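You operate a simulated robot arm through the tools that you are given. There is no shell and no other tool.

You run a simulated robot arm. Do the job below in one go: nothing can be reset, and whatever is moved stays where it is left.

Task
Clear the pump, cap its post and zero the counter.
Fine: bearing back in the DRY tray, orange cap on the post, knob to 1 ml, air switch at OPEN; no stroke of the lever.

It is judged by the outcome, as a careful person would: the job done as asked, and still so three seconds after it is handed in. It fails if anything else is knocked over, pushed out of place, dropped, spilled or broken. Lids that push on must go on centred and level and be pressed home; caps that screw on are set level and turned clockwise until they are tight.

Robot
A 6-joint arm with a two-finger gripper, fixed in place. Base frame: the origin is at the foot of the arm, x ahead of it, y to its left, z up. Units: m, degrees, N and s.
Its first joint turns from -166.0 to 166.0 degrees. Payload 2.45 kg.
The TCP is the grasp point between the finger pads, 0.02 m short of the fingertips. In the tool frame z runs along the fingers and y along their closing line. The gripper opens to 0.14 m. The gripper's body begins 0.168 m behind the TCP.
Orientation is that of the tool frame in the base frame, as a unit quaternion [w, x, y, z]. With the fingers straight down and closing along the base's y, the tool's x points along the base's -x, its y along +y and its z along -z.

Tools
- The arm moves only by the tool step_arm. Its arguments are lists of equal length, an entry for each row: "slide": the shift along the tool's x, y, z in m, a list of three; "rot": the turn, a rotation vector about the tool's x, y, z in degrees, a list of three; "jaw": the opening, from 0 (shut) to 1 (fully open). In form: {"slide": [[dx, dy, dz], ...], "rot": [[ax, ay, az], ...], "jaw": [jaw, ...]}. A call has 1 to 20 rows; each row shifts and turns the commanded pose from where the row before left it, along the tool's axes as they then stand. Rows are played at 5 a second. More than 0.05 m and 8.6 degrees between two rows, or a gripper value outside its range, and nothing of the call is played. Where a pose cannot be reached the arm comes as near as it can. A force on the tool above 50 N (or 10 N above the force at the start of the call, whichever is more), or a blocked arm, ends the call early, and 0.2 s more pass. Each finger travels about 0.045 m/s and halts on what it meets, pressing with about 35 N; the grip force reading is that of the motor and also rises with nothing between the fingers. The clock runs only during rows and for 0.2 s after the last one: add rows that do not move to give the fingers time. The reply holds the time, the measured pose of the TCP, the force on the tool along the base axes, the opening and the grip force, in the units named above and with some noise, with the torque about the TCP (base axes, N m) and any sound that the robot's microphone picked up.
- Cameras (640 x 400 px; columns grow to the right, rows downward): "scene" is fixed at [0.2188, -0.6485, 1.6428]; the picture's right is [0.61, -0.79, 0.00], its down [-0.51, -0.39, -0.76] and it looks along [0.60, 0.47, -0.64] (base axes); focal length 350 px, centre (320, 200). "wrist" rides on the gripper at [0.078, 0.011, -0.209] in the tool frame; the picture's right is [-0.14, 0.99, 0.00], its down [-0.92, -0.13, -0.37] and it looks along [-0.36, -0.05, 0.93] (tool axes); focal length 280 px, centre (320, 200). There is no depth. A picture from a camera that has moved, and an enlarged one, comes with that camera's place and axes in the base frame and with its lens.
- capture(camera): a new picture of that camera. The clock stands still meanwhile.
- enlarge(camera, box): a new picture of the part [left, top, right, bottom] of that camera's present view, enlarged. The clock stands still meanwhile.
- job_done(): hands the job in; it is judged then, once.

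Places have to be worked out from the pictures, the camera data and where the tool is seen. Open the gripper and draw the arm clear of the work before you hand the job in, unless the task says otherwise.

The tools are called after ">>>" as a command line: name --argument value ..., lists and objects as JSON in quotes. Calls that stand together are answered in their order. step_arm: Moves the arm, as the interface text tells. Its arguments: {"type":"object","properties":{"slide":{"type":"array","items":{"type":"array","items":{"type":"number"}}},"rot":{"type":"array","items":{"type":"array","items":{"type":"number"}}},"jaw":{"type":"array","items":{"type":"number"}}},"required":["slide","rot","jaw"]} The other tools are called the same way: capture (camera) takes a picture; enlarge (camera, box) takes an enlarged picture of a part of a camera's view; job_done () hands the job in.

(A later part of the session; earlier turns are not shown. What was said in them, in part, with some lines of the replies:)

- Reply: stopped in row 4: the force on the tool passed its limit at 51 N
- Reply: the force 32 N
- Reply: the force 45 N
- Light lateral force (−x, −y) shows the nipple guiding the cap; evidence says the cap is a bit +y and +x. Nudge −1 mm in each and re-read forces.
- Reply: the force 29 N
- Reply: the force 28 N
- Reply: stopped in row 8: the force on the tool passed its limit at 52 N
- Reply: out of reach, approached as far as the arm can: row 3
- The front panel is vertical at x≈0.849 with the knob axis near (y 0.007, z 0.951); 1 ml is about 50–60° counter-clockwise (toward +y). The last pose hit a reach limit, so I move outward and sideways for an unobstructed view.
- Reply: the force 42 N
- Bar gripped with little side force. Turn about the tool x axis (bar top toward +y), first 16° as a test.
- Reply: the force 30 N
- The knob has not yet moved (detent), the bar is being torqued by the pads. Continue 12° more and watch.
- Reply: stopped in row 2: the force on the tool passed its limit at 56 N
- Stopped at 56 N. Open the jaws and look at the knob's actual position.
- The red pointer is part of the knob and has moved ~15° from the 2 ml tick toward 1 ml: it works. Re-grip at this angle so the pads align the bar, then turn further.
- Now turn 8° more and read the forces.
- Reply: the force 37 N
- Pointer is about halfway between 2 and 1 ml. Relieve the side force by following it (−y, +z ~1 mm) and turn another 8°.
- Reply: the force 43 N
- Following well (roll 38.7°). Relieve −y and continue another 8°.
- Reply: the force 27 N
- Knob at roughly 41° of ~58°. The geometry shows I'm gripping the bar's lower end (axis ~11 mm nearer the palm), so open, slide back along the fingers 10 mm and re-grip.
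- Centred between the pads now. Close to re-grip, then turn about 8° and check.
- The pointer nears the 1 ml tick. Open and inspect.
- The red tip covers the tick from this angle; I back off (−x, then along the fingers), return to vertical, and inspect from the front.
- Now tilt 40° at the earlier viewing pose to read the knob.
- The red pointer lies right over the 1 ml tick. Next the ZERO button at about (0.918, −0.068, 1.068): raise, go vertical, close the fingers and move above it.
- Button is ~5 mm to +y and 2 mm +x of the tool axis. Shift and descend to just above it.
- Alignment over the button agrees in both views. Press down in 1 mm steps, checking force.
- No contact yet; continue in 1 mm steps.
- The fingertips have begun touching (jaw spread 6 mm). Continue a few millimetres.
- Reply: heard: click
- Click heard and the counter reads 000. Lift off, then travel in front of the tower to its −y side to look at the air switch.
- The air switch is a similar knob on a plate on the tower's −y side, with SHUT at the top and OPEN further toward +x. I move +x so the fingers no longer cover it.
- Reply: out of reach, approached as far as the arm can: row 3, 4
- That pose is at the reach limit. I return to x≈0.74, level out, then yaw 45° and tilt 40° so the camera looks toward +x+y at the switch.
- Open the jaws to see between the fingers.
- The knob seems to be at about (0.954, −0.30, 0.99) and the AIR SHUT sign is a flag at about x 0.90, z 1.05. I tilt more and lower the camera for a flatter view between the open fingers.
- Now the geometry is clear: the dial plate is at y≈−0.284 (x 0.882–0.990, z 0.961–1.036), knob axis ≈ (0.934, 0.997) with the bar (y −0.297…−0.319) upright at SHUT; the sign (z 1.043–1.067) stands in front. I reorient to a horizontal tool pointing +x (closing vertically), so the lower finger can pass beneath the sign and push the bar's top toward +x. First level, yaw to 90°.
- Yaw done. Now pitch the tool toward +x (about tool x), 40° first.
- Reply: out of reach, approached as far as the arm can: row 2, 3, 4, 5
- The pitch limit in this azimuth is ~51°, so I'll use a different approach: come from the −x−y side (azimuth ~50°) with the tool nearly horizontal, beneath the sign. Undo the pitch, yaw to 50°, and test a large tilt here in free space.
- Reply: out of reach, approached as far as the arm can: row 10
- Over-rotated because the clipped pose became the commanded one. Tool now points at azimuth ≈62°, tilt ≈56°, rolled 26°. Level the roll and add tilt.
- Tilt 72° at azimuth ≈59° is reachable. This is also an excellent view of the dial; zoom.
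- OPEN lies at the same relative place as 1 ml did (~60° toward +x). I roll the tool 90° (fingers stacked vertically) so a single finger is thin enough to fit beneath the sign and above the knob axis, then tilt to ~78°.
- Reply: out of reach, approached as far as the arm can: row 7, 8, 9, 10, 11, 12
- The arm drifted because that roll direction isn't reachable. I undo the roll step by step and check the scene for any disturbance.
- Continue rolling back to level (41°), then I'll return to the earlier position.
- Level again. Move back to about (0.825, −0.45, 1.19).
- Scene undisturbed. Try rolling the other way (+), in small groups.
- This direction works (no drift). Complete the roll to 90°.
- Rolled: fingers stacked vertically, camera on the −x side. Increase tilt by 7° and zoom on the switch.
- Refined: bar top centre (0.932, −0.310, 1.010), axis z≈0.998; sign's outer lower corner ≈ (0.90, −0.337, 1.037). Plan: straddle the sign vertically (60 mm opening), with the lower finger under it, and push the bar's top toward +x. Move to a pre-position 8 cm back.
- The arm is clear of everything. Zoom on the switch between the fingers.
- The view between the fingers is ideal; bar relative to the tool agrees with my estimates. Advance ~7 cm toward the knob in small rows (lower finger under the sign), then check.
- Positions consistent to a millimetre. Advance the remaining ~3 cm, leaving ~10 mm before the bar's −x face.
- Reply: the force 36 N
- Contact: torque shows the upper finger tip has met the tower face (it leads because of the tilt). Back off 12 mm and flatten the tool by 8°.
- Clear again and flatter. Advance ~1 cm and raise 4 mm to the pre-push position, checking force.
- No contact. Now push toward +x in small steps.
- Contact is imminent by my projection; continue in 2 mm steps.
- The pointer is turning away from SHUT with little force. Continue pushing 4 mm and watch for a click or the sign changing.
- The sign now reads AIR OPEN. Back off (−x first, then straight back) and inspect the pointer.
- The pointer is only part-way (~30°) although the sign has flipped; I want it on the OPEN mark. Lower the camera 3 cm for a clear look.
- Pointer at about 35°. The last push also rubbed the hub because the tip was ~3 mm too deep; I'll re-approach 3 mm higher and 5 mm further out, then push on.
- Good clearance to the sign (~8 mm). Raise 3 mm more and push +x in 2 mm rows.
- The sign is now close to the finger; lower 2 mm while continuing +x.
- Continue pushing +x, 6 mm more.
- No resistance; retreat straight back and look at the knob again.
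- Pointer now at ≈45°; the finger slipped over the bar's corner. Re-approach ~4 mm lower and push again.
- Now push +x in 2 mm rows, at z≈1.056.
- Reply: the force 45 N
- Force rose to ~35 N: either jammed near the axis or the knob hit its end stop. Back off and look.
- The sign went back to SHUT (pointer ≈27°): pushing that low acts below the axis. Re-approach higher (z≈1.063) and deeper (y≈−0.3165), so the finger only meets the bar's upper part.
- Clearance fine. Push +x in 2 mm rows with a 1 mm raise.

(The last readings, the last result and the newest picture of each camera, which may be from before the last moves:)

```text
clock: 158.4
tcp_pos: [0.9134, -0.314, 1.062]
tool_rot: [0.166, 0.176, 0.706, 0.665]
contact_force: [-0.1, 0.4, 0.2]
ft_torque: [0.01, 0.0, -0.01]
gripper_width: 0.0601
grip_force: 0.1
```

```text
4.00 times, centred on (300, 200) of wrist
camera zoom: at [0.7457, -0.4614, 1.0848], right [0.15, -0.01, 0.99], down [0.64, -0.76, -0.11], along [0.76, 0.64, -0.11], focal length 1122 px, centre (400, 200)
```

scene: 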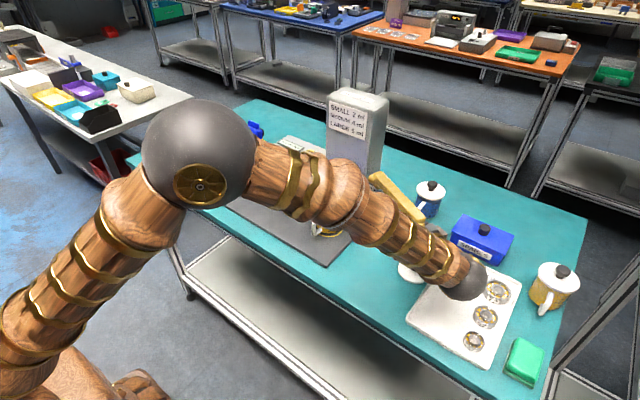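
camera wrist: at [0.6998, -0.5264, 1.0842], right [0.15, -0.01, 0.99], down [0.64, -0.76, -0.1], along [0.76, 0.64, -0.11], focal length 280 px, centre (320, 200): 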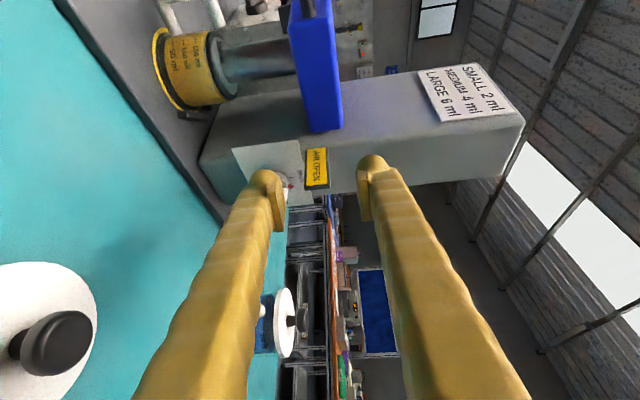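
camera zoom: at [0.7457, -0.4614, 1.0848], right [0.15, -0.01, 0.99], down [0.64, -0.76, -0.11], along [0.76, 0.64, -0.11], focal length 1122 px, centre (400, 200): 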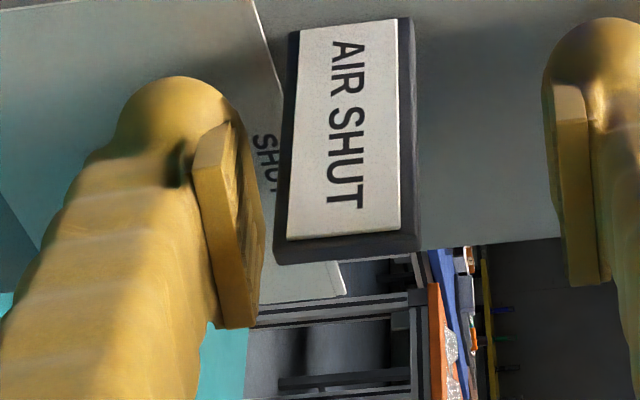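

No contact yet; continue.

>>> step_arm --slide '[[-0.00177, 0.0001, 0.00093], [-0.00177, 0.0001, 0.00093], [0, 0, 0]]' --rot '[[0, 0, 0], [0, 0, 0], [0, 0, 0]]' --jaw '[0.43, 0.43, 0.43]'

>>> step_arm --slide '[[-0.00177, 0.0001, 0.00093], [-0.00177, 0.0001, 0.00093], [0, 0, 0]]' --rot '[[0, 0, 0], [0, 0, 0], [0, 0, 0]]' --jaw '[0.43, 0.43, 0.43]'

>>> enlarge --camera "wrist" --box '[240, 150, 360, 250]'

```text
clock: 159.2
tcp_pos: [0.916, -0.3158, 1.0639]
tool_rot: [0.166, 0.175, 0.707, 0.665]
contact_force: [0.3, -0.6, -0.3]
ft_torque: [0.02, -0.02, 0.04]
gripper_width: 0.0601
grip_force: 0.0
```

```text
clock: 160.1
tcp_pos: [0.9207, -0.316, 1.0632]
tool_rot: [0.167, 0.177, 0.707, 0.665]
contact_force: [-4.7, -6.3, 1.1]
ft_torque: [-0.35, 0.25, -0.11]
gripper_width: 0.0605
grip_force: 0.3
```

```text
4.00 times, centred on (300, 200) of wrist
camera zoom: at [0.7528, -0.4623, 1.0857], right [0.15, -0.01, 0.99], down [0.64, -0.76, -0.1], along [0.76, 0.64, -0.1], focal length 1122 px, centre (400, 200)
```

zoom: 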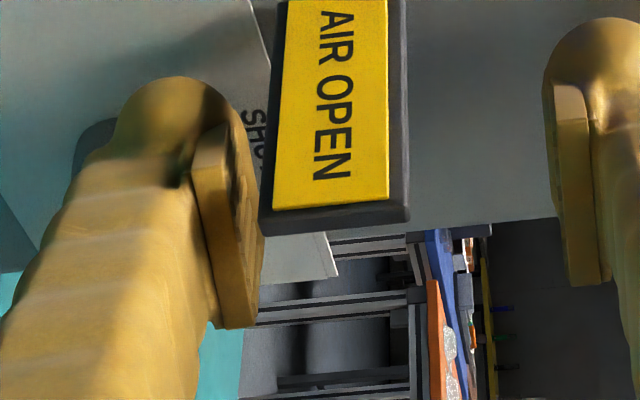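

AIR OPEN again. Ease 2 mm out in y and continue +x a few millimetres more.

>>> step_arm --slide '[[-0.0009, -0.0001, -0.0018], [-0.00177, 0.0001, 0.00093], [-0.00177, 0.0001, 0.00093], [0, 0, 0]]' --rot '[[0, 0, 0], [0, 0, 0], [0, 0, 0], [0, 0, 0]]' --jaw '[0.43, 0.43, 0.43, 0.43]'

>>> step_arm --slide '[[-0.00177, 0.0001, 0.00093], [-0.00177, 0.0001, 0.00093], [0, 0, 0]]' --rot '[[0, 0, 0], [0, 0, 0], [0, 0, 0]]' --jaw '[0.43, 0.43, 0.43]'

>>> enlarge --camera "wrist" --box '[240, 150, 360, 250]'

```text
clock: 161.1
tcp_pos: [0.9237, -0.3169, 1.0645]
tool_rot: [0.167, 0.175, 0.706, 0.665]
contact_force: [-3.1, -2.7, 1.9]
ft_torque: [-0.17, 0.15, -0.08]
gripper_width: 0.0595
grip_force: 0.1
```

```text
clock: 161.8
tcp_pos: [0.9288, -0.3175, 1.0646]
tool_rot: [0.167, 0.176, 0.706, 0.665]
contact_force: [0.0, 0.3, 0.5]
ft_torque: [0.02, 0.0, -0.02]
gripper_width: 0.0606
grip_force: 0.0
```

```text
4.00 times, centred on (300, 200) of wrist
camera zoom: at [0.7611, -0.4645, 1.0863], right [0.15, -0.01, 0.99], down [0.64, -0.76, -0.1], along [0.76, 0.64, -0.11], focal length 1122 px, centre (400, 200)
```

zoom: 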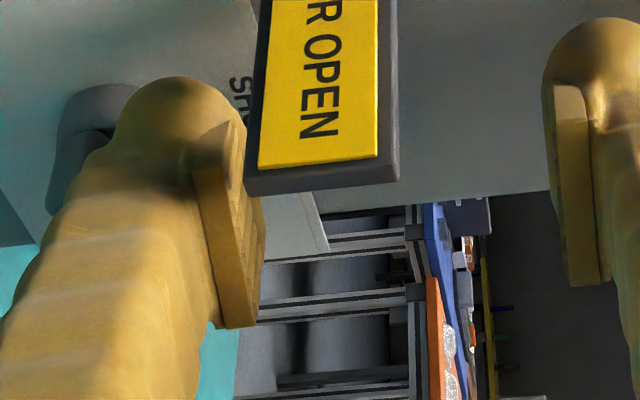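

Retreat straight back and check.

>>> step_arm --slide '[[0, -0.002, -0.01], [0, 0, -0.025], [0, 0, -0.03], [0, -0.013, 0], [0, -0.013, 0], [0, 0, 0]]' --rot '[[0, 0, 0], [0, 0, 0], [0, 0, 0], [0, 0, 0], [0, 0, 0], [0, 0, 0]]' --jaw '[0.43, 0.43, 0.43, 0.43, 0.43, 0.43]'

>>> enlarge --camera "wrist" --box '[250, 90, 390, 190]'

>>> enlarge --camera "wrist" --box '[275, 130, 335, 180]'

```text
clock: 163.2
tcp_pos: [0.8972, -0.3751, 1.0391]
tool_rot: [0.167, 0.176, 0.706, 0.666]
contact_force: [0.1, 0.2, -0.7]
ft_torque: [0.0, -0.01, 0.0]
gripper_width: 0.0602
grip_force: 0.0
```

```text
4.00 times, centred on (320, 140) of wrist
camera zoom: at [0.7306, -0.5226, 1.0626], right [0.15, -0.01, 0.99], down [0.64, -0.76, -0.1], along [0.76, 0.64, -0.11], focal length 1122 px, centre (320, 440)
```

zoom: 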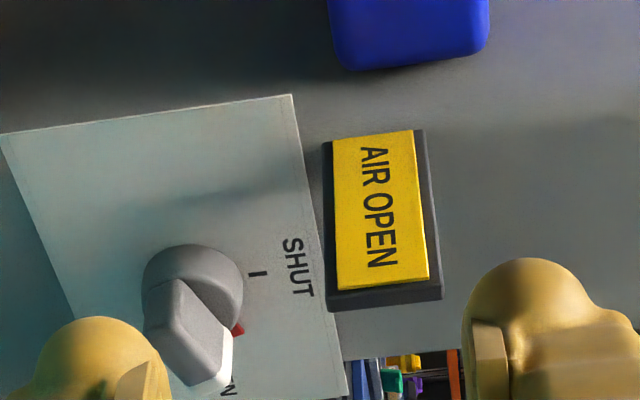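

```text
8.00 times, centred on (305, 155) of wrist
camera zoom: at [0.7306, -0.5226, 1.0626], right [0.15, -0.01, 0.99], down [0.64, -0.76, -0.1], along [0.76, 0.64, -0.11], focal length 2243 px, centre (440, 560)
```

zoom: 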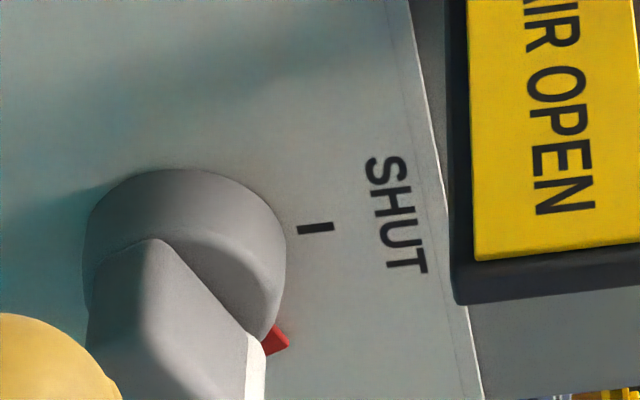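

The pointer is now at ≈50–55°, sign AIR OPEN. I retreat and return to the earlier level pose that gave a face-on view of the dial to verify against the OPEN mark.

>>> step_arm --slide '[[0.0064, 0.0288, -0.0217], [0.0064, 0.0288, -0.0217], [0.0064, 0.0288, -0.0217], [0.0064, 0.0288, -0.0217], [0.0064, 0.0288, -0.0217], [0, 0, 0]]' --rot '[[0, 0, 0], [0, 0, 0], [0, 0, 0], [7, 0, 0], [7, 0, 0], [0, 0, 0]]' --jaw '[0.43, 0.43, 0.43, 0.43, 0.43, 0.43]'

>>> step_arm --slide '[[0, 0, 0], [0, 0, 0], [0, 0, 0], [0, 0, 0], [0, 0, 0], [0, 0, 0], [0, 0, 0], [0, 0, 0], [0, 0, 0], [0, 0, 0], [0, 0, 0], [0, 0, 0], [0, 0, 0]]' --rot '[[0, 0, -8], [0, 0, -8], [0, 0, -8], [0, 0, -8], [0, 0, -8], [0, 0, -8], [0, 0, -8], [0, 0, -8], [0, 0, -8], [0, 0, -8], [0, 0, -8], [0, 0, -2], [0, 0, 0]]' --jaw '[0.43, 0.43, 0.43, 0.43, 0.43, 0.43, 0.43, 0.43, 0.43, 0.43, 0.43, 0.43, 0.43]'

>>> capture --camera "wrist"

```text
clock: 164.7
tcp_pos: [0.821, -0.4448, 1.1935]
tool_rot: [0.143, 0.195, 0.782, 0.574]
contact_force: [0.2, 0.0, -1.1]
ft_torque: [-0.01, 0.0, -0.01]
gripper_width: 0.0602
grip_force: 0.0
```

```text
clock: 167.4
tcp_pos: [0.8235, -0.4462, 1.1905]
tool_rot: [0.508, -0.415, 0.691, 0.304]
contact_force: [-0.3, -0.3, -0.2]
ft_torque: [0.0, 0.02, 0.0]
gripper_width: 0.0601
grip_force: 0.1
```

```text
taken
camera wrist: at [0.7095, -0.6375, 1.1789], right [-0.86, 0.5, 0.13], down [0.08, -0.13, 0.99], along [0.51, 0.86, 0.07], focal length 280 px, centre (320, 200)
```

wrist: 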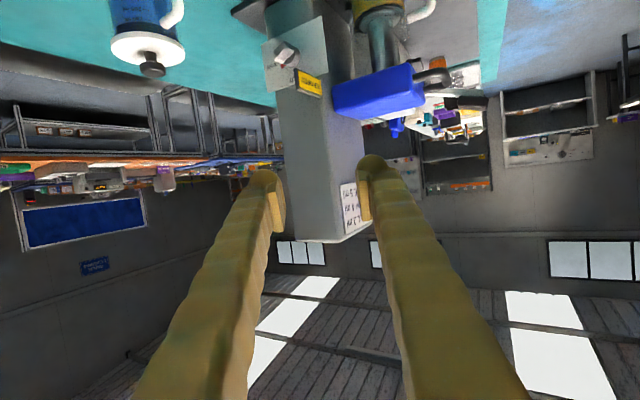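

>>> enlarge --camera "wrist" --box '[255, 15, 345, 105]'

>>> enlarge --camera "wrist" --box '[265, 35, 315, 85]'

```text
4.44 times, centred on (300, 60) of wrist
camera zoom: at [0.7095, -0.6375, 1.1789], right [-0.86, 0.5, 0.13], down [0.08, -0.13, 0.99], along [0.51, 0.86, 0.07], focal length 1246 px, centre (409, 822)
```

zoom: 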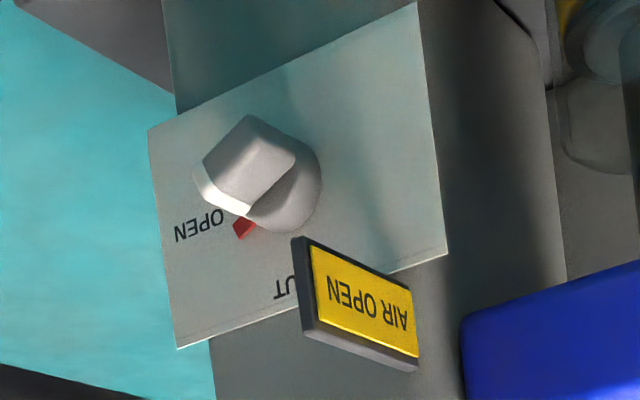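

```text
8.00 times, centred on (290, 60) of wrist
camera zoom: at [0.7095, -0.6375, 1.1789], right [-0.86, 0.5, 0.13], down [0.08, -0.13, 0.99], along [0.51, 0.86, 0.07], focal length 2243 px, centre (560, 1320)
```

zoom: 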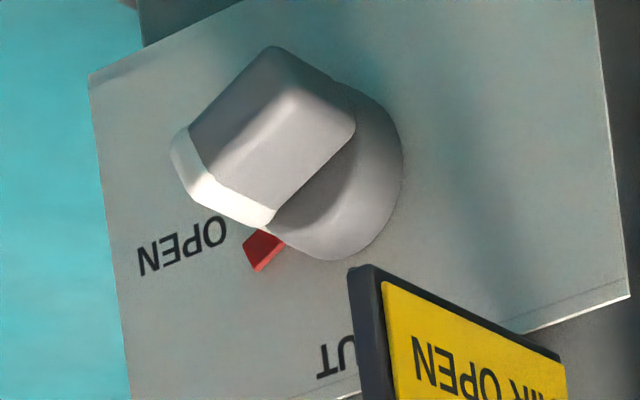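

From this view (and the first overhead one) the OPEN tick is level with the axis, i.e. 90° from SHUT; the pointer is at ~60°. The bar is now inclined enough to be pressed down from above. Go upright: undo tilt, yaw to 90°, close the fingers.

>>> step_arm --slide '[[0, 0, 0], [0, 0, 0], [0, 0, 0], [0, 0, 0], [0, 0, 0], [0, 0, 0], [0, 0, 0], [0, 0, 0], [0, 0, 0], [0, 0, 0], [0, 0, 0], [0, 0, 0], [0, 0, 0], [0, 0, 0]]' --rot '[[0, 8, 0], [0, 8, 0], [0, 8, 0], [0, 8, 0], [0, 8, 0], [0, 8, 0], [0, 8, 0], [0, 8, 0], [0, 8, 0], [0, 0, -8], [0, 0, -8], [0, 0, -8], [0, 0, -4], [0, 0, 0]]' --jaw '[0.4, 0.3, 0.2, 0.1, 0, 0, 0, 0, 0, 0, 0, 0, 0, 0]'

>>> capture --camera "scene"

>>> capture --camera "wrist"

```text
clock: 170.4
tcp_pos: [0.8235, -0.446, 1.1919]
tool_rot: [0.005, -0.707, 0.707, 0.001]
contact_force: [0.5, 0.1, 0.0]
ft_torque: [0.01, 0.03, 0.01]
gripper_width: 0.0002
grip_force: 29.8
```

```text
taken
```

scene: 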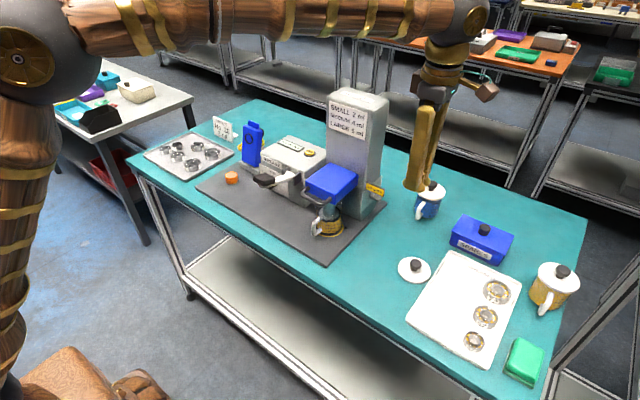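

```text
taken
camera wrist: at [0.8108, -0.5263, 1.3997], right [-0.99, 0.14, 0.0], down [0.13, 0.92, 0.38], along [0.06, 0.37, -0.93], focal length 280 px, centre (320, 200)
```

wrist: 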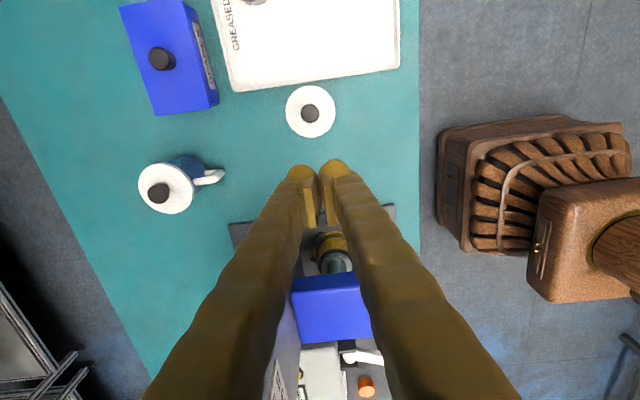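

All intact. Add a small lean (12° back, 10° away from the tower) and move above the switch at z≈1.15.

>>> step_arm --slide '[[0, 0, 0], [0, 0, 0], [0, 0, 0], [0, 0, 0], [-0.0218, -0.0295, 0.0206], [-0.0218, -0.0295, 0.0206], [-0.0218, -0.0295, 0.0206], [-0.0218, -0.0295, 0.0206], [0, 0, 0], [0, 0, 0]]' --rot '[[6, 0, 0], [6, 0, 0], [0, -5, 0], [0, -5, 0], [0, 0, 0], [0, 0, 0], [0, 0, 0], [0, 0, 0], [0, 0, 0], [0, 0, 0]]' --jaw '[0, 0, 0, 0, 0, 0, 0, 0, 0, 0]'

>>> capture --camera "wrist"

>>> enlarge --camera "scene" --box '[310, 80, 450, 220]'

```text
clock: 172.7
tcp_pos: [0.9563, -0.343, 1.1508]
tool_rot: [-0.141, 0.706, -0.694, 0.011]
contact_force: [-0.6, -0.1, -0.9]
ft_torque: [0.01, -0.03, -0.02]
gripper_width: 0.0
grip_force: 29.6
```

```text
taken
camera wrist: at [0.9039, -0.4574, 1.3341], right [-0.97, 0.14, -0.19], down [0.01, 0.84, 0.55], along [0.23, 0.53, -0.82], focal length 280 px, centre (320, 200)
```

wrist: 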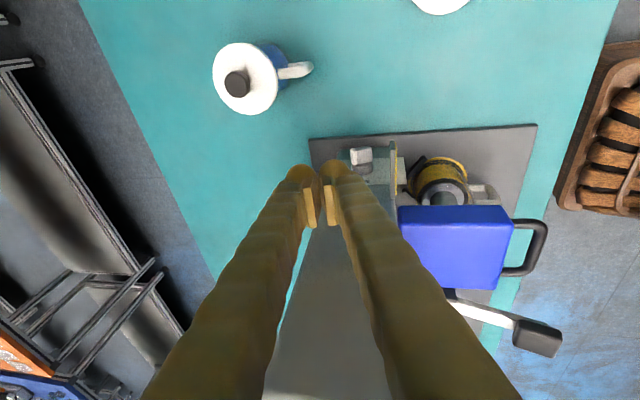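

```text
2.86 times, centred on (380, 150) of scene
camera zoom: at [0.2188, -0.6485, 1.6428], right [0.61, -0.79, 0.0], down [-0.51, -0.39, -0.76], along [0.6, 0.47, -0.64], focal length 1001 px, centre (149, 343)
```

zoom: 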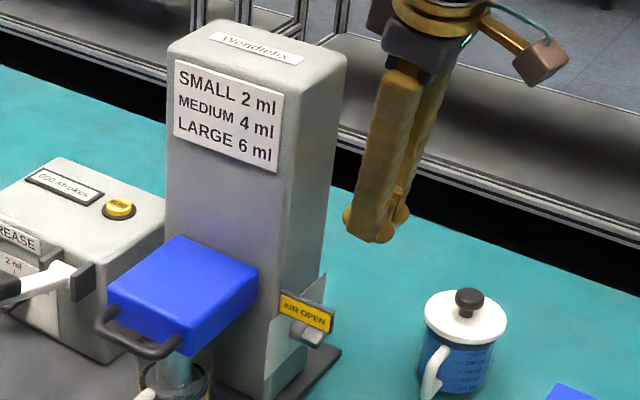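

Reachable. Zoom on the knob from above.

>>> enlarge --camera "wrist" --box '[300, 110, 420, 210]'

>>> enlarge --camera "wrist" --box '[330, 130, 410, 190]'

```text
4.00 times, centred on (360, 160) of wrist
camera zoom: at [0.9039, -0.4574, 1.3341], right [-0.97, 0.14, -0.19], down [0.01, 0.84, 0.55], along [0.23, 0.53, -0.82], focal length 1122 px, centre (160, 360)
```

zoom: 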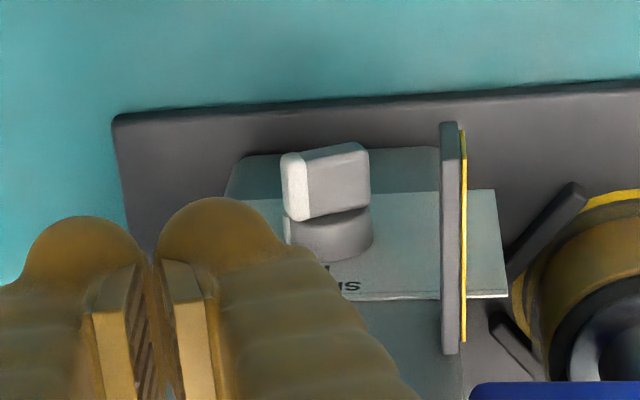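

```text
6.67 times, centred on (370, 160) of wrist
camera zoom: at [0.9039, -0.4574, 1.3341], right [-0.97, 0.14, -0.19], down [0.01, 0.84, 0.55], along [0.23, 0.53, -0.82], focal length 1869 px, centre (-13, 467)
```

zoom: 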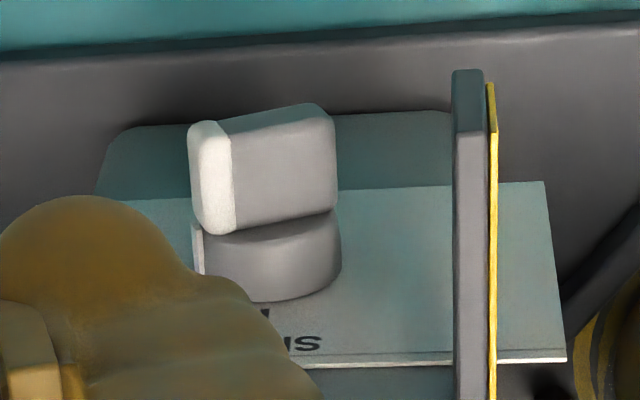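

The bar lies ~60° over with its white end toward +x. Position the −x fingertip above the bar, about 8 mm beyond the axis, at z≈1.045 (TCP).

>>> step_arm --slide '[[-0.0039, 0.0087, 0.0356], [-0.0039, 0.0087, 0.0356], [-0.0039, 0.0087, 0.0306], [0, 0, 0], [0, 0, 0]]' --rot '[[0, 0, 0], [0, 0, 0], [0, 0, 0], [0, 0, 0], [0, 0, 0]]' --jaw '[0, 0, 0, 0, 0]'

>>> capture --camera "wrist"

>>> enlarge --camera "wrist" --box '[270, 130, 370, 210]'

>>> enlarge --camera "scene" --box '[340, 150, 400, 210]'

```text
clock: 173.8
tcp_pos: [0.9497, -0.3142, 1.0488]
tool_rot: [-0.141, 0.706, -0.694, 0.011]
contact_force: [0.1, 0.6, -0.5]
ft_torque: [0.0, -0.03, -0.03]
gripper_width: 0.0001
grip_force: 28.6
```

```text
taken
camera wrist: at [0.8971, -0.4288, 1.2324], right [-0.97, 0.14, -0.19], down [0.01, 0.84, 0.55], along [0.23, 0.53, -0.82], focal length 280 px, centre (320, 200)
```

wrist: 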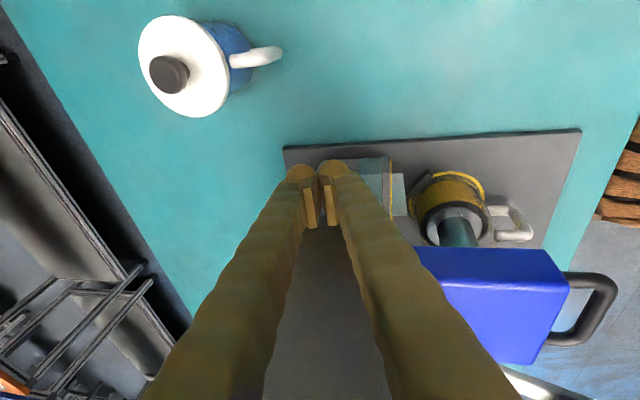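

```text
5.00 times, centred on (320, 170) of wrist
camera zoom: at [0.8971, -0.4288, 1.2324], right [-0.97, 0.14, -0.19], down [0.01, 0.84, 0.55], along [0.23, 0.53, -0.82], focal length 1402 px, centre (320, 350)
```

zoom: 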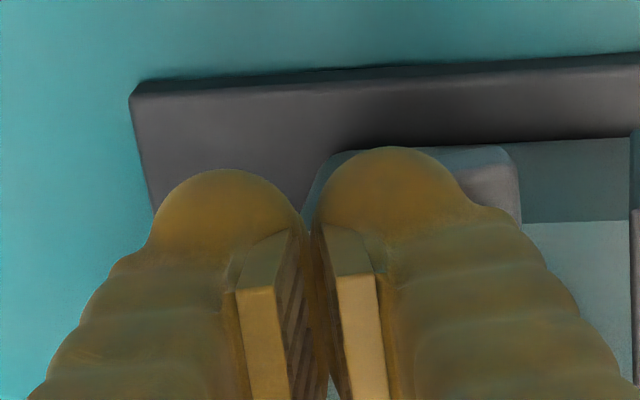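

```text
6.67 times, centred on (370, 180) of scene
camera zoom: at [0.2188, -0.6485, 1.6428], right [0.61, -0.79, 0.0], down [-0.51, -0.39, -0.76], along [0.6, 0.47, -0.64], focal length 2336 px, centre (-13, 333)
```

zoom: 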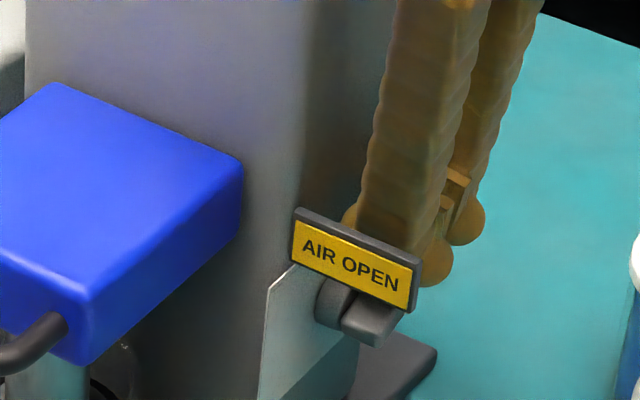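

The −x fingertip is over the bar, ~5 mm beyond the axis. Shift 3 mm further +x and descend, watching force.

>>> step_arm --slide '[[0.001, -0.0018, 0.0054], [0.0009, 0.0011, 0.0048], [0.0009, 0.0011, 0.0048], [0, 0, 0]]' --rot '[[0, 0, 0], [0, 0, 0], [0, 0, 0], [0, 0, 0]]' --jaw '[0, 0, 0, 0]'

>>> step_arm --slide '[[0.0004, 0.0004, 0.0019], [0.0004, 0.0004, 0.0019], [0, 0, 0]]' --rot '[[0, 0, 0], [0, 0, 0], [0, 0, 0]]' --jaw '[0, 0, 0]'

>>> enlarge --camera "wrist" --box '[270, 130, 370, 210]'

>>> enlarge --camera "scene" --box '[350, 160, 400, 210]'

```text
clock: 174.8
tcp_pos: [0.9527, -0.3139, 1.0366]
tool_rot: [-0.141, 0.706, -0.694, 0.011]
contact_force: [0.4, 0.2, -0.2]
ft_torque: [0.03, 0.0, 0.0]
gripper_width: 0.0003
grip_force: 28.9
```

```text
clock: 175.7
tcp_pos: [0.9515, -0.3164, 1.0325]
tool_rot: [-0.14, 0.706, -0.694, 0.011]
contact_force: [0.0, -0.7, 1.2]
ft_torque: [0.05, 0.0, -0.03]
gripper_width: 0.0
grip_force: 29.1
```

```text
5.00 times, centred on (320, 170) of wrist
camera zoom: at [0.8992, -0.4301, 1.2159], right [-0.97, 0.14, -0.19], down [0.01, 0.84, 0.55], along [0.23, 0.53, -0.82], focal length 1402 px, centre (320, 350)
```

zoom: 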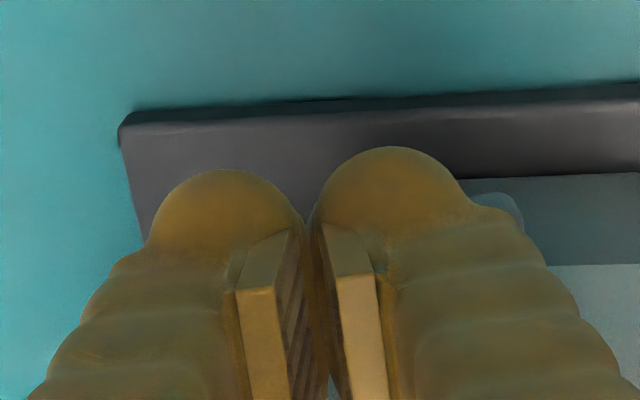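

```text
8.00 times, centred on (375, 185) of scene
camera zoom: at [0.2188, -0.6485, 1.6428], right [0.61, -0.79, 0.0], down [-0.51, -0.39, -0.76], along [0.6, 0.47, -0.64], focal length 2803 px, centre (-120, 320)
```

zoom: 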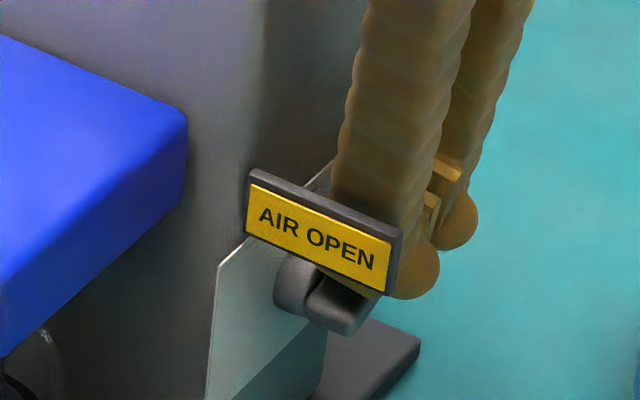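

Light contact begins. Continue down in 2 mm steps.

>>> step_arm --slide '[[0.0004, 0.0004, 0.0019], [0.0004, 0.0004, 0.0019], [0, 0, 0]]' --rot '[[0, 0, 0], [0, 0, 0], [0, 0, 0]]' --jaw '[0, 0, 0]'

>>> step_arm --slide '[[0.0004, 0.0004, 0.0019], [0, 0, 0]]' --rot '[[0, 0, 0], [0, 0, 0]]' --jaw '[0, 0]'

>>> enlarge --camera "scene" --box '[350, 160, 400, 210]'

```text
clock: 176.4
tcp_pos: [0.9521, -0.3151, 1.0306]
tool_rot: [-0.14, 0.706, -0.694, 0.013]
contact_force: [7.2, -2.9, 19.6]
ft_torque: [0.06, 0.08, -0.21]
gripper_width: 0.0
grip_force: 29.8
```

```text
clock: 177.1
tcp_pos: [0.9526, -0.3144, 1.0294]
tool_rot: [-0.141, 0.706, -0.694, 0.013]
contact_force: [8.0, -9.8, 41.7]
ft_torque: [0.11, 0.48, -0.5]
gripper_width: 0.0001
grip_force: 29.6
```

```text
8.00 times, centred on (375, 185) of scene
camera zoom: at [0.2188, -0.6485, 1.6428], right [0.61, -0.79, 0.0], down [-0.51, -0.39, -0.76], along [0.6, 0.47, -0.64], focal length 2803 px, centre (-120, 320)
```

zoom: 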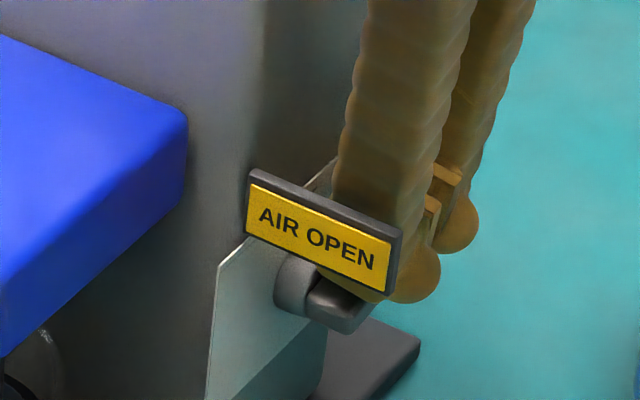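

42 N: the finger is resting on the hub (contact near the axis), i.e. too deep in y. Raise, shift 9 mm outward (−y), and press again.

>>> step_arm --slide '[[-0.0014, -0.0017, -0.0077], [0.0089, 0, -0.0017], [0, 0, 0], [0, 0, 0]]' --rot '[[0, 0, 0], [0, 0, 0], [0, 0, 0], [0, 0, 0]]' --jaw '[0, 0, 0, 0]'

>>> enlarge --camera "wrist" --box '[270, 130, 370, 210]'

```text
clock: 178.1
tcp_pos: [0.9517, -0.3234, 1.0353]
tool_rot: [-0.139, 0.706, -0.694, 0.011]
contact_force: [0.1, 0.0, -0.7]
ft_torque: [0.0, -0.02, 0.01]
gripper_width: 0.0001
grip_force: 29.5
```

```text
5.00 times, centred on (320, 170) of wrist
camera zoom: at [0.8994, -0.439, 1.2194], right [-0.97, 0.14, -0.19], down [0.01, 0.84, 0.55], along [0.23, 0.53, -0.82], focal length 1402 px, centre (320, 350)
```

zoom: 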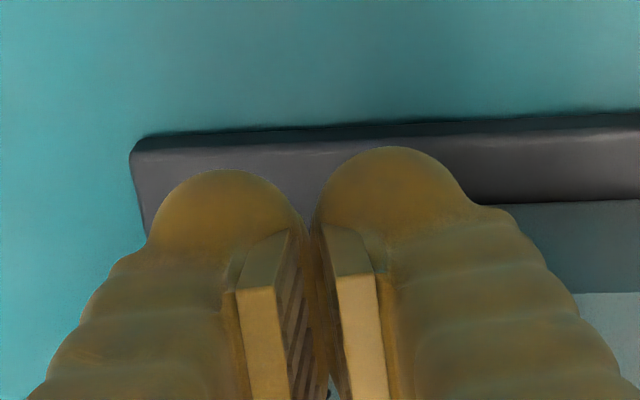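

Press down again in 2 mm steps at this y.

>>> step_arm --slide '[[0.0004, -0.0015, 0.0023], [0.0004, 0.0004, 0.0019], [0.0004, 0.0004, 0.0019], [0, 0, 0]]' --rot '[[0, 0, 0], [0, 0, 0], [0, 0, 0], [0, 0, 0]]' --jaw '[0, 0, 0, 0]'

>>> step_arm --slide '[[0.0004, 0.0004, 0.0019], [0.0004, 0.0004, 0.0019], [0, 0, 0]]' --rot '[[0, 0, 0], [0, 0, 0], [0, 0, 0]]' --jaw '[0, 0, 0]'

>>> enlarge --camera "scene" --box '[350, 160, 400, 210]'

```text
clock: 179.1
tcp_pos: [0.9541, -0.3247, 1.0285]
tool_rot: [-0.14, 0.706, -0.694, 0.011]
contact_force: [1.2, 0.1, 1.0]
ft_torque: [-0.02, -0.01, 0.01]
gripper_width: 0.0
grip_force: 30.1
```

```text
clock: 179.8
tcp_pos: [0.9534, -0.3245, 1.0264]
tool_rot: [-0.14, 0.706, -0.694, 0.012]
contact_force: [-4.4, -3.9, 16.0]
ft_torque: [0.05, 0.2, 0.02]
gripper_width: 0.0
grip_force: 29.0
```

```text
8.00 times, centred on (375, 185) of scene
camera zoom: at [0.2188, -0.6485, 1.6428], right [0.61, -0.79, 0.0], down [-0.51, -0.39, -0.76], along [0.6, 0.47, -0.64], focal length 2803 px, centre (-120, 320)
```

zoom: 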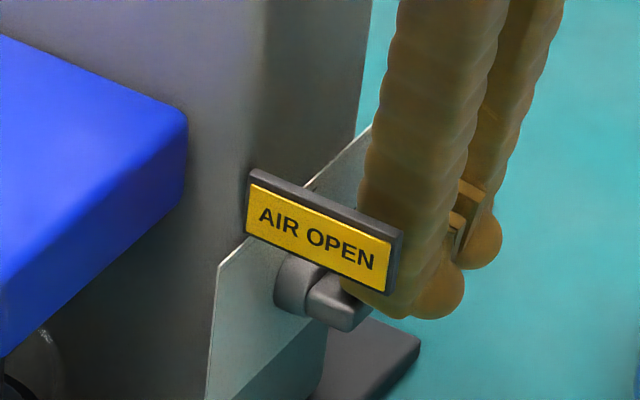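

Now it's contacting the bar beyond the axis. Continue 2 mm more.

>>> step_arm --slide '[[0.0002, 0.0002, 0.001], [0.0002, 0.0002, 0.001], [0, 0, 0]]' --rot '[[0, 0, 0], [0, 0, 0], [0, 0, 0]]' --jaw '[0, 0, 0]'

>>> step_arm --slide '[[-0.0011, -0.0013, -0.0058], [-0.0022, -0.0026, -0.0116], [-0.0044, -0.0051, -0.0231], [-0.0044, -0.0051, -0.0231], [0.03, 0, -0.0052], [0, 0, 0]]' --rot '[[0, 0, 0], [0, 0, 0], [0, 0, 0], [0, 0, 0], [0, 0, 0], [0, 0, 0]]' --jaw '[0, 0, 0, 0, 0, 0]'

>>> capture --camera "wrist"

>>> enlarge --camera "wrist" --box '[310, 140, 410, 220]'

```text
clock: 180.7
tcp_pos: [0.9541, -0.3251, 1.0264]
tool_rot: [-0.141, 0.706, -0.694, 0.013]
contact_force: [-0.6, 2.3, 48.8]
ft_torque: [0.35, 0.41, -0.17]
gripper_width: 0.0002
grip_force: 29.3
```

```text
clock: 182.1
tcp_pos: [0.9539, -0.3542, 1.0892]
tool_rot: [-0.14, 0.706, -0.694, 0.01]
contact_force: [-0.2, -0.3, -0.4]
ft_torque: [-0.02, -0.01, -0.01]
gripper_width: 0.0001
grip_force: 29.2
```

```text
taken
camera wrist: at [0.9012, -0.4692, 1.272], right [-0.97, 0.14, -0.19], down [0.01, 0.84, 0.55], along [0.23, 0.53, -0.82], focal length 280 px, centre (320, 200)
```

wrist: 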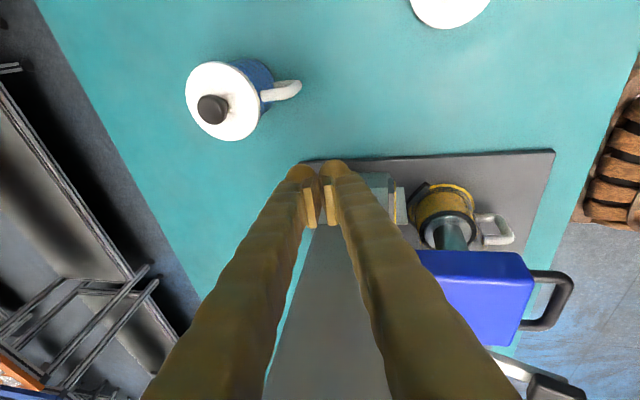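

```text
5.00 times, centred on (360, 180) of wrist
camera zoom: at [0.9012, -0.4692, 1.272], right [-0.97, 0.14, -0.19], down [0.01, 0.84, 0.55], along [0.23, 0.53, -0.82], focal length 1402 px, centre (120, 300)
```

zoom: 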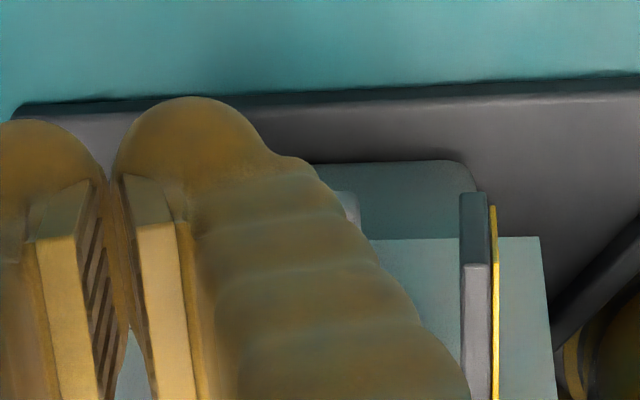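

It hit a firm stop (49 N, no further movement). Raise to the earlier viewing height and look.

>>> step_arm --slide '[[-0.0054, -0.0064, -0.0289], [-0.0054, -0.0064, -0.0289], [-0.01, 0, 0], [0, 0, 0]]' --rot '[[0, 0, 0], [0, 0, 0], [0, 0, 0], [0, 0, 0]]' --jaw '[0, 0, 0, 0]'

>>> enlarge --camera "wrist" --box '[320, 120, 400, 180]'

>>> enlarge --camera "scene" --box '[350, 160, 400, 210]'

```text
clock: 183.1
tcp_pos: [0.9516, -0.3466, 1.1513]
tool_rot: [-0.141, 0.705, -0.695, 0.012]
contact_force: [-0.4, -0.3, -0.4]
ft_torque: [-0.04, 0.02, 0.0]
gripper_width: 0.0
grip_force: 29.0
```

```text
6.67 times, centred on (360, 150) of wrist
camera zoom: at [0.8997, -0.4605, 1.3355], right [-0.97, 0.14, -0.19], down [0.01, 0.84, 0.55], along [0.23, 0.53, -0.82], focal length 1869 px, centre (53, 533)
```

zoom: 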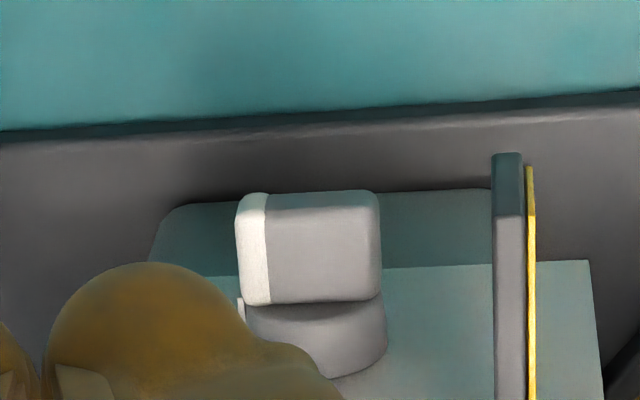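

```text
8.00 times, centred on (375, 185) of scene
camera zoom: at [0.2188, -0.6485, 1.6428], right [0.61, -0.79, 0.0], down [-0.51, -0.39, -0.76], along [0.6, 0.47, -0.64], focal length 2803 px, centre (-120, 320)
```

zoom: 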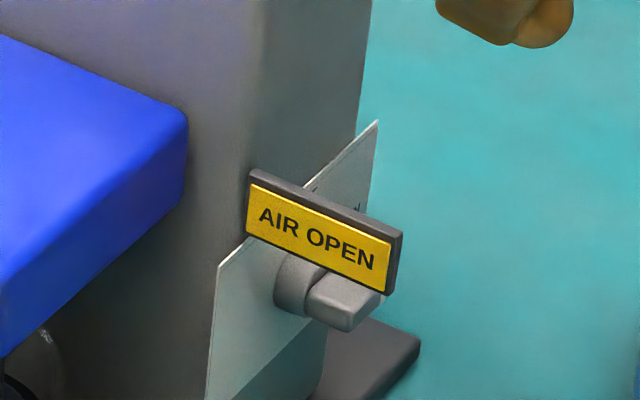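

The bar now lies horizontal (≈90°), at its stop. For a final check of the pointer against the OPEN tick, move back to x≈0.82 and tilt the camera toward the dial with the jaws open.

>>> step_arm --slide '[[0.016, 0.0318, -0.0101], [0.016, 0.0318, -0.0101], [0.016, 0.0318, -0.0101], [0.016, 0.0318, -0.0101], [0, 0, 0], [0, 0, 0], [0, 0, 0], [0, 0, 0], [0, 0, 0], [0, 0, 0]]' --rot '[[0, 0, 0], [0, 0, 0], [0, 0, 0], [0, 0, 0], [0, -8, 0], [0, -8, 0], [0, -8, 0], [0, -8, 0], [0, -8, 0], [0, 0, 0]]' --jaw '[0.2, 0.4, 0.6, 0.8, 1, 1, 1, 1, 1, 1]'

>>> capture --camera "wrist"

```text
clock: 185.2
tcp_pos: [0.8234, -0.4153, 1.151]
tool_rot: [-0.369, 0.667, -0.604, -0.231]
contact_force: [0.7, 0.2, -0.5]
ft_torque: [0.0, -0.01, 0.01]
gripper_width: 0.14
grip_force: 0.1
```

```text
taken
camera wrist: at [0.7961, -0.626, 1.2192], right [-0.99, 0.09, -0.11], down [-0.08, 0.3, 0.95], along [0.12, 0.95, -0.29], focal length 280 px, centre (320, 200)
```

wrist: 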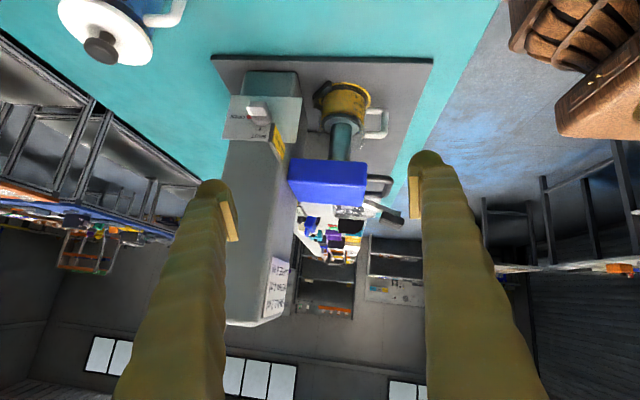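

>>> enlarge --camera "wrist" --box '[215, 85, 305, 165]'

>>> enlarge --camera "wrist" --box '[220, 90, 280, 140]'

```text
5.00 times, centred on (260, 125) of wrist
camera zoom: at [0.7961, -0.626, 1.2192], right [-0.99, 0.09, -0.11], down [-0.08, 0.3, 0.95], along [0.12, 0.95, -0.29], focal length 1402 px, centre (620, 575)
```

zoom: 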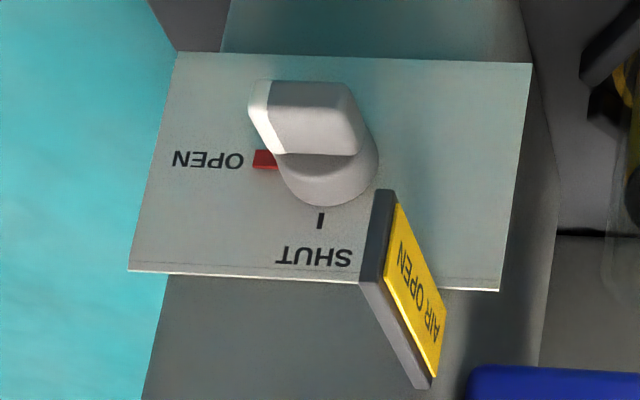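

```text
8.00 times, centred on (250, 115) of wrist
camera zoom: at [0.7961, -0.626, 1.2192], right [-0.99, 0.09, -0.11], down [-0.08, 0.3, 0.95], along [0.12, 0.95, -0.29], focal length 2243 px, centre (880, 880)
```

zoom: 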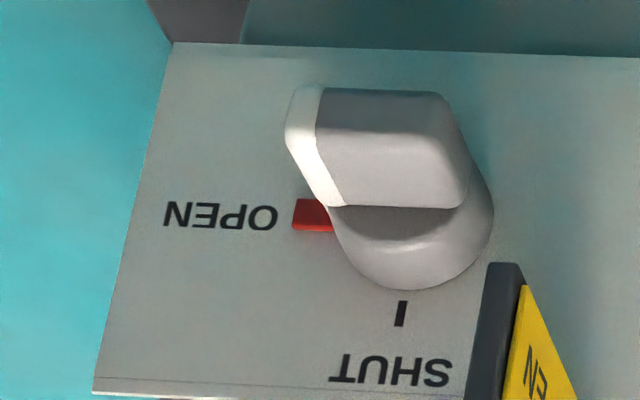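

The pointer aims exactly at OPEN. Now withdraw: level the tool, rise to z≈1.35 and yaw back.

>>> step_arm --slide '[[0, 0, 0], [0, 0, 0], [0, 0, 0], [0, 0, 0], [0, 0, 0], [0, 0, 0], [0, 0, 0], [0, 0, 0], [0, 0, 0], [0, 0, -0.04], [0, 0, -0.04], [0, 0, -0.04], [0, 0, -0.04], [0, 0, -0.04], [0, 0, 0]]' --rot '[[0, 8, 0], [0, 8, 0], [0, 8, 0], [0, 8, 0], [0, 8, 0], [0, 8, 0], [0, 2, 0], [-6, 0, 0], [-6, 0, 0], [0, 0, 0], [0, 0, 0], [0, 0, 0], [0, 0, 0], [0, 0, 0], [0, 0, 0]]' --jaw '[1, 1, 1, 1, 1, 1, 1, 1, 1, 1, 1, 1, 1, 1, 1]'

>>> step_arm --slide '[[0, 0, 0], [0, 0, 0], [0, 0, 0], [0, 0, 0], [0, 0, 0], [0, 0, 0], [0, 0, 0], [0, 0, 0], [0, 0, 0], [0, 0, 0], [0, 0, 0], [0.04, 0.02, 0], [0.04, 0.02, 0], [0.04, 0.02, 0], [0.04, 0.02, 0], [0, 0, 0]]' --rot '[[0, 0, 8], [0, 0, 8], [0, 0, 8], [0, 0, 8], [0, 0, 8], [0, 0, 8], [0, 0, 8], [0, 0, 8], [0, 0, 8], [0, 0, 8], [0, 0, 8], [0, 0, 2], [0, 0, 0], [0, 0, 0], [0, 0, 0], [0, 0, 0]]' --jaw '[1, 1, 1, 1, 1, 1, 1, 1, 1, 1, 1, 1, 1, 1, 1, 1]'

>>> capture --camera "scene"

>>> capture --camera "wrist"

```text
clock: 188.4
tcp_pos: [0.8202, -0.4136, 1.3522]
tool_rot: [-0.004, 0.707, -0.707, -0.001]
contact_force: [0.4, -0.2, -1.0]
ft_torque: [-0.01, 0.0, 0.02]
gripper_width: 0.1402
grip_force: 0.0
```

```text
clock: 191.8
tcp_pos: [0.6598, -0.3385, 1.3505]
tool_rot: [0.003, 0.001, 1.0, 0.004]
contact_force: [0.2, 0.3, -0.3]
ft_torque: [-0.03, 0.0, 0.01]
gripper_width: 0.14
grip_force: 0.1
```

```text
taken
```

scene: 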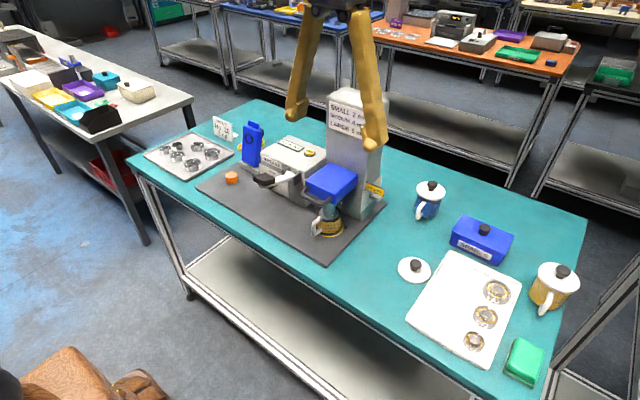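

```text
taken
camera wrist: at [0.5796, -0.3288, 1.5577], right [0.14, 0.99, 0.01], down [0.92, -0.13, 0.37], along [0.37, -0.04, -0.93], focal length 280 px, centre (320, 200)
```

wrist: 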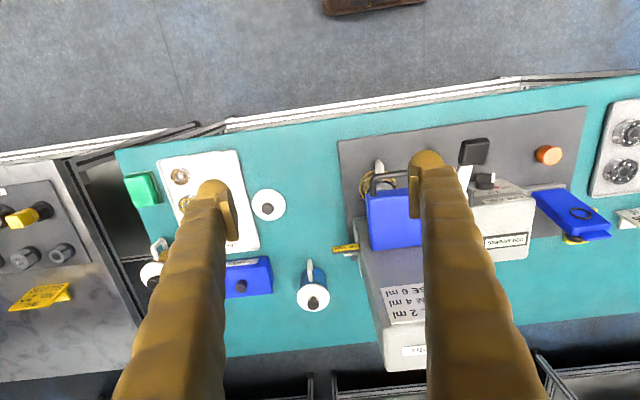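

Everything is in place. A last detailed check of the pump, tray, cap and knob from the scene camera.

>>> enlarge --camera "scene" --box '[215, 120, 335, 210]'

>>> enlarge --camera "scene" --box '[140, 110, 240, 190]'

>>> enlarge --camera "scene" --box '[330, 150, 440, 240]'

>>> enlarge --camera "wrist" --box '[450, 120, 590, 260]'

```text
4.44 times, centred on (275, 165) of scene
camera zoom: at [0.2188, -0.6485, 1.6428], right [0.61, -0.79, 0.0], down [-0.51, -0.39, -0.76], along [0.6, 0.47, -0.64], focal length 1557 px, centre (520, 356)
```

zoom: 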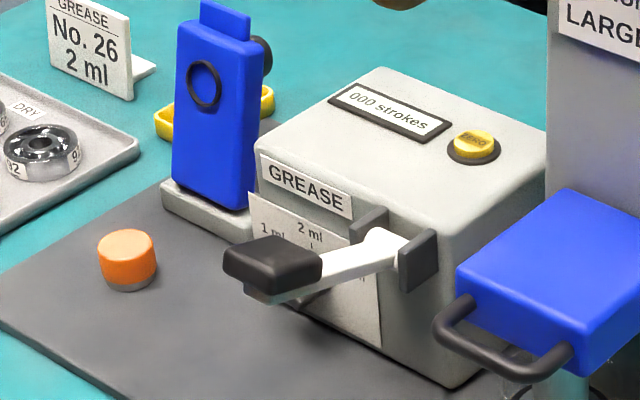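

```text
5.00 times, centred on (190, 150) of scene
camera zoom: at [0.2188, -0.6485, 1.6428], right [0.61, -0.79, 0.0], down [-0.51, -0.39, -0.76], along [0.6, 0.47, -0.64], focal length 1752 px, centre (970, 450)
```

zoom: 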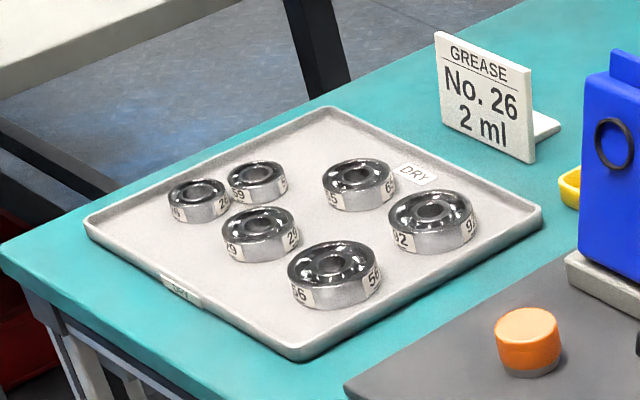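

```text
4.44 times, centred on (385, 195) of scene
camera zoom: at [0.2188, -0.6485, 1.6428], right [0.61, -0.79, 0.0], down [-0.51, -0.39, -0.76], along [0.6, 0.47, -0.64], focal length 1557 px, centre (31, 222)
```

zoom: 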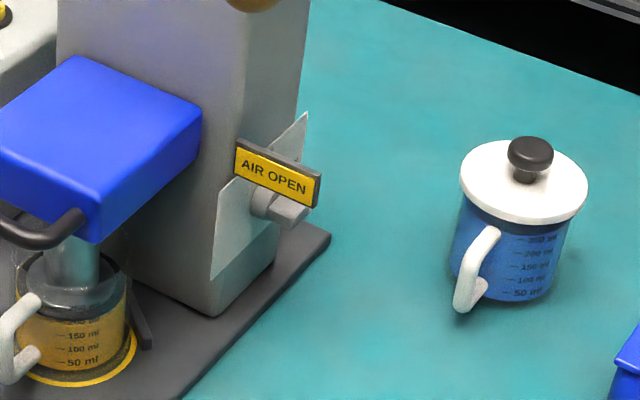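

```text
2.86 times, centred on (520, 190) of wrist
camera zoom: at [0.5796, -0.3288, 1.5577], right [0.14, 0.99, 0.01], down [0.92, -0.13, 0.37], along [0.37, -0.04, -0.93], focal length 801 px, centre (-251, 229)
```

zoom: 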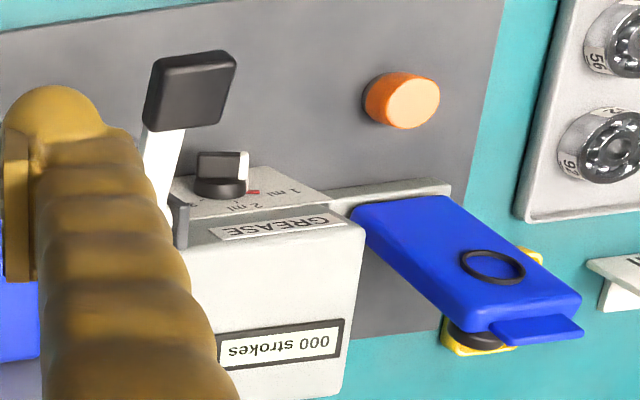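

Zoom once more on the grease knob to confirm it still points at 1 ml, and on the cap.

>>> enlarge --camera "wrist" --box '[465, 160, 525, 210]'

>>> enlarge --camera "scene" --box '[218, 160, 248, 190]'

```text
8.00 times, centred on (495, 185) of wrist
camera zoom: at [0.5796, -0.3288, 1.5577], right [0.14, 0.99, 0.01], down [0.92, -0.13, 0.37], along [0.37, -0.04, -0.93], focal length 2243 px, centre (-1080, 320)
```

zoom: 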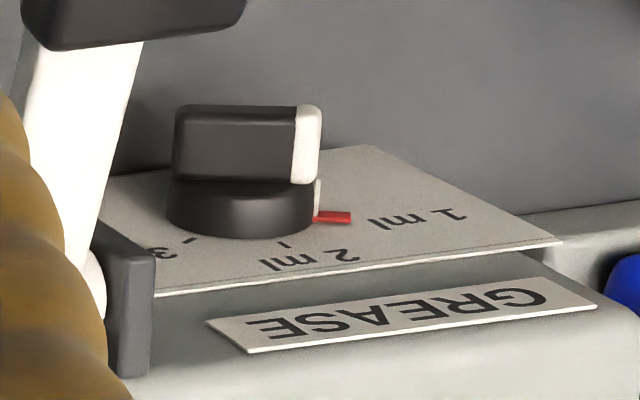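

```text
13.33 times, centred on (233, 175) of scene
camera zoom: at [0.2188, -0.6485, 1.6428], right [0.61, -0.79, 0.0], down [-0.51, -0.39, -0.76], along [0.6, 0.47, -0.64], focal length 4672 px, centre (1480, 533)
```

zoom: 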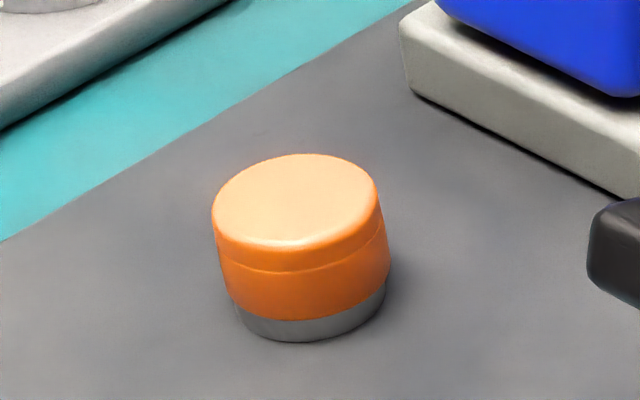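

The job is finished, and the arm is clear with the jaws open:
- **Bearing:** 59 is in the DRY tray.
- **Cap:** the orange cap is level and flush on the post.
- **Knob:** it points at 1 ml.
- **Counter:** it reads 000.
- **Air switch:** it points at OPEN.
- **Lever:** untouched.

I'm handing it in.

>>> job_done

```text
The job is handed in.
```

I've handed the job in. As far as I can tell from the last pictures, everything asked for is done:

- **Bearing:** bearing 59 is off the post and stands flat in the DRY tray.
- **Cap:** the orange cap is on the post, centred and level. I pressed it down with about 50 N and it sits flush. There was no thread to see, so I treated it as a push-on cap and did not turn it.
- **Knob:** it points at 1 ml. The red pointer covers the tick, so I judged this from the other two marks, to within about 2 degrees.
- **Counter:** I pressed ZERO, heard a click, and it reads 000.
- **Air switch:** the pointer is on OPEN and the sign reads AIR OPEN. It took several pushes, and it went from OPEN back to SHUT once before I turned it to its stop.
- **Lever:** not touched, so no stroke was made.

While I was reaching for the air switch, a fingertip pressed on the tower's side and later on the switch hub. Nothing moved or looks marked. The rest of the bench is as it was, and the arm is clear with the gripper open.
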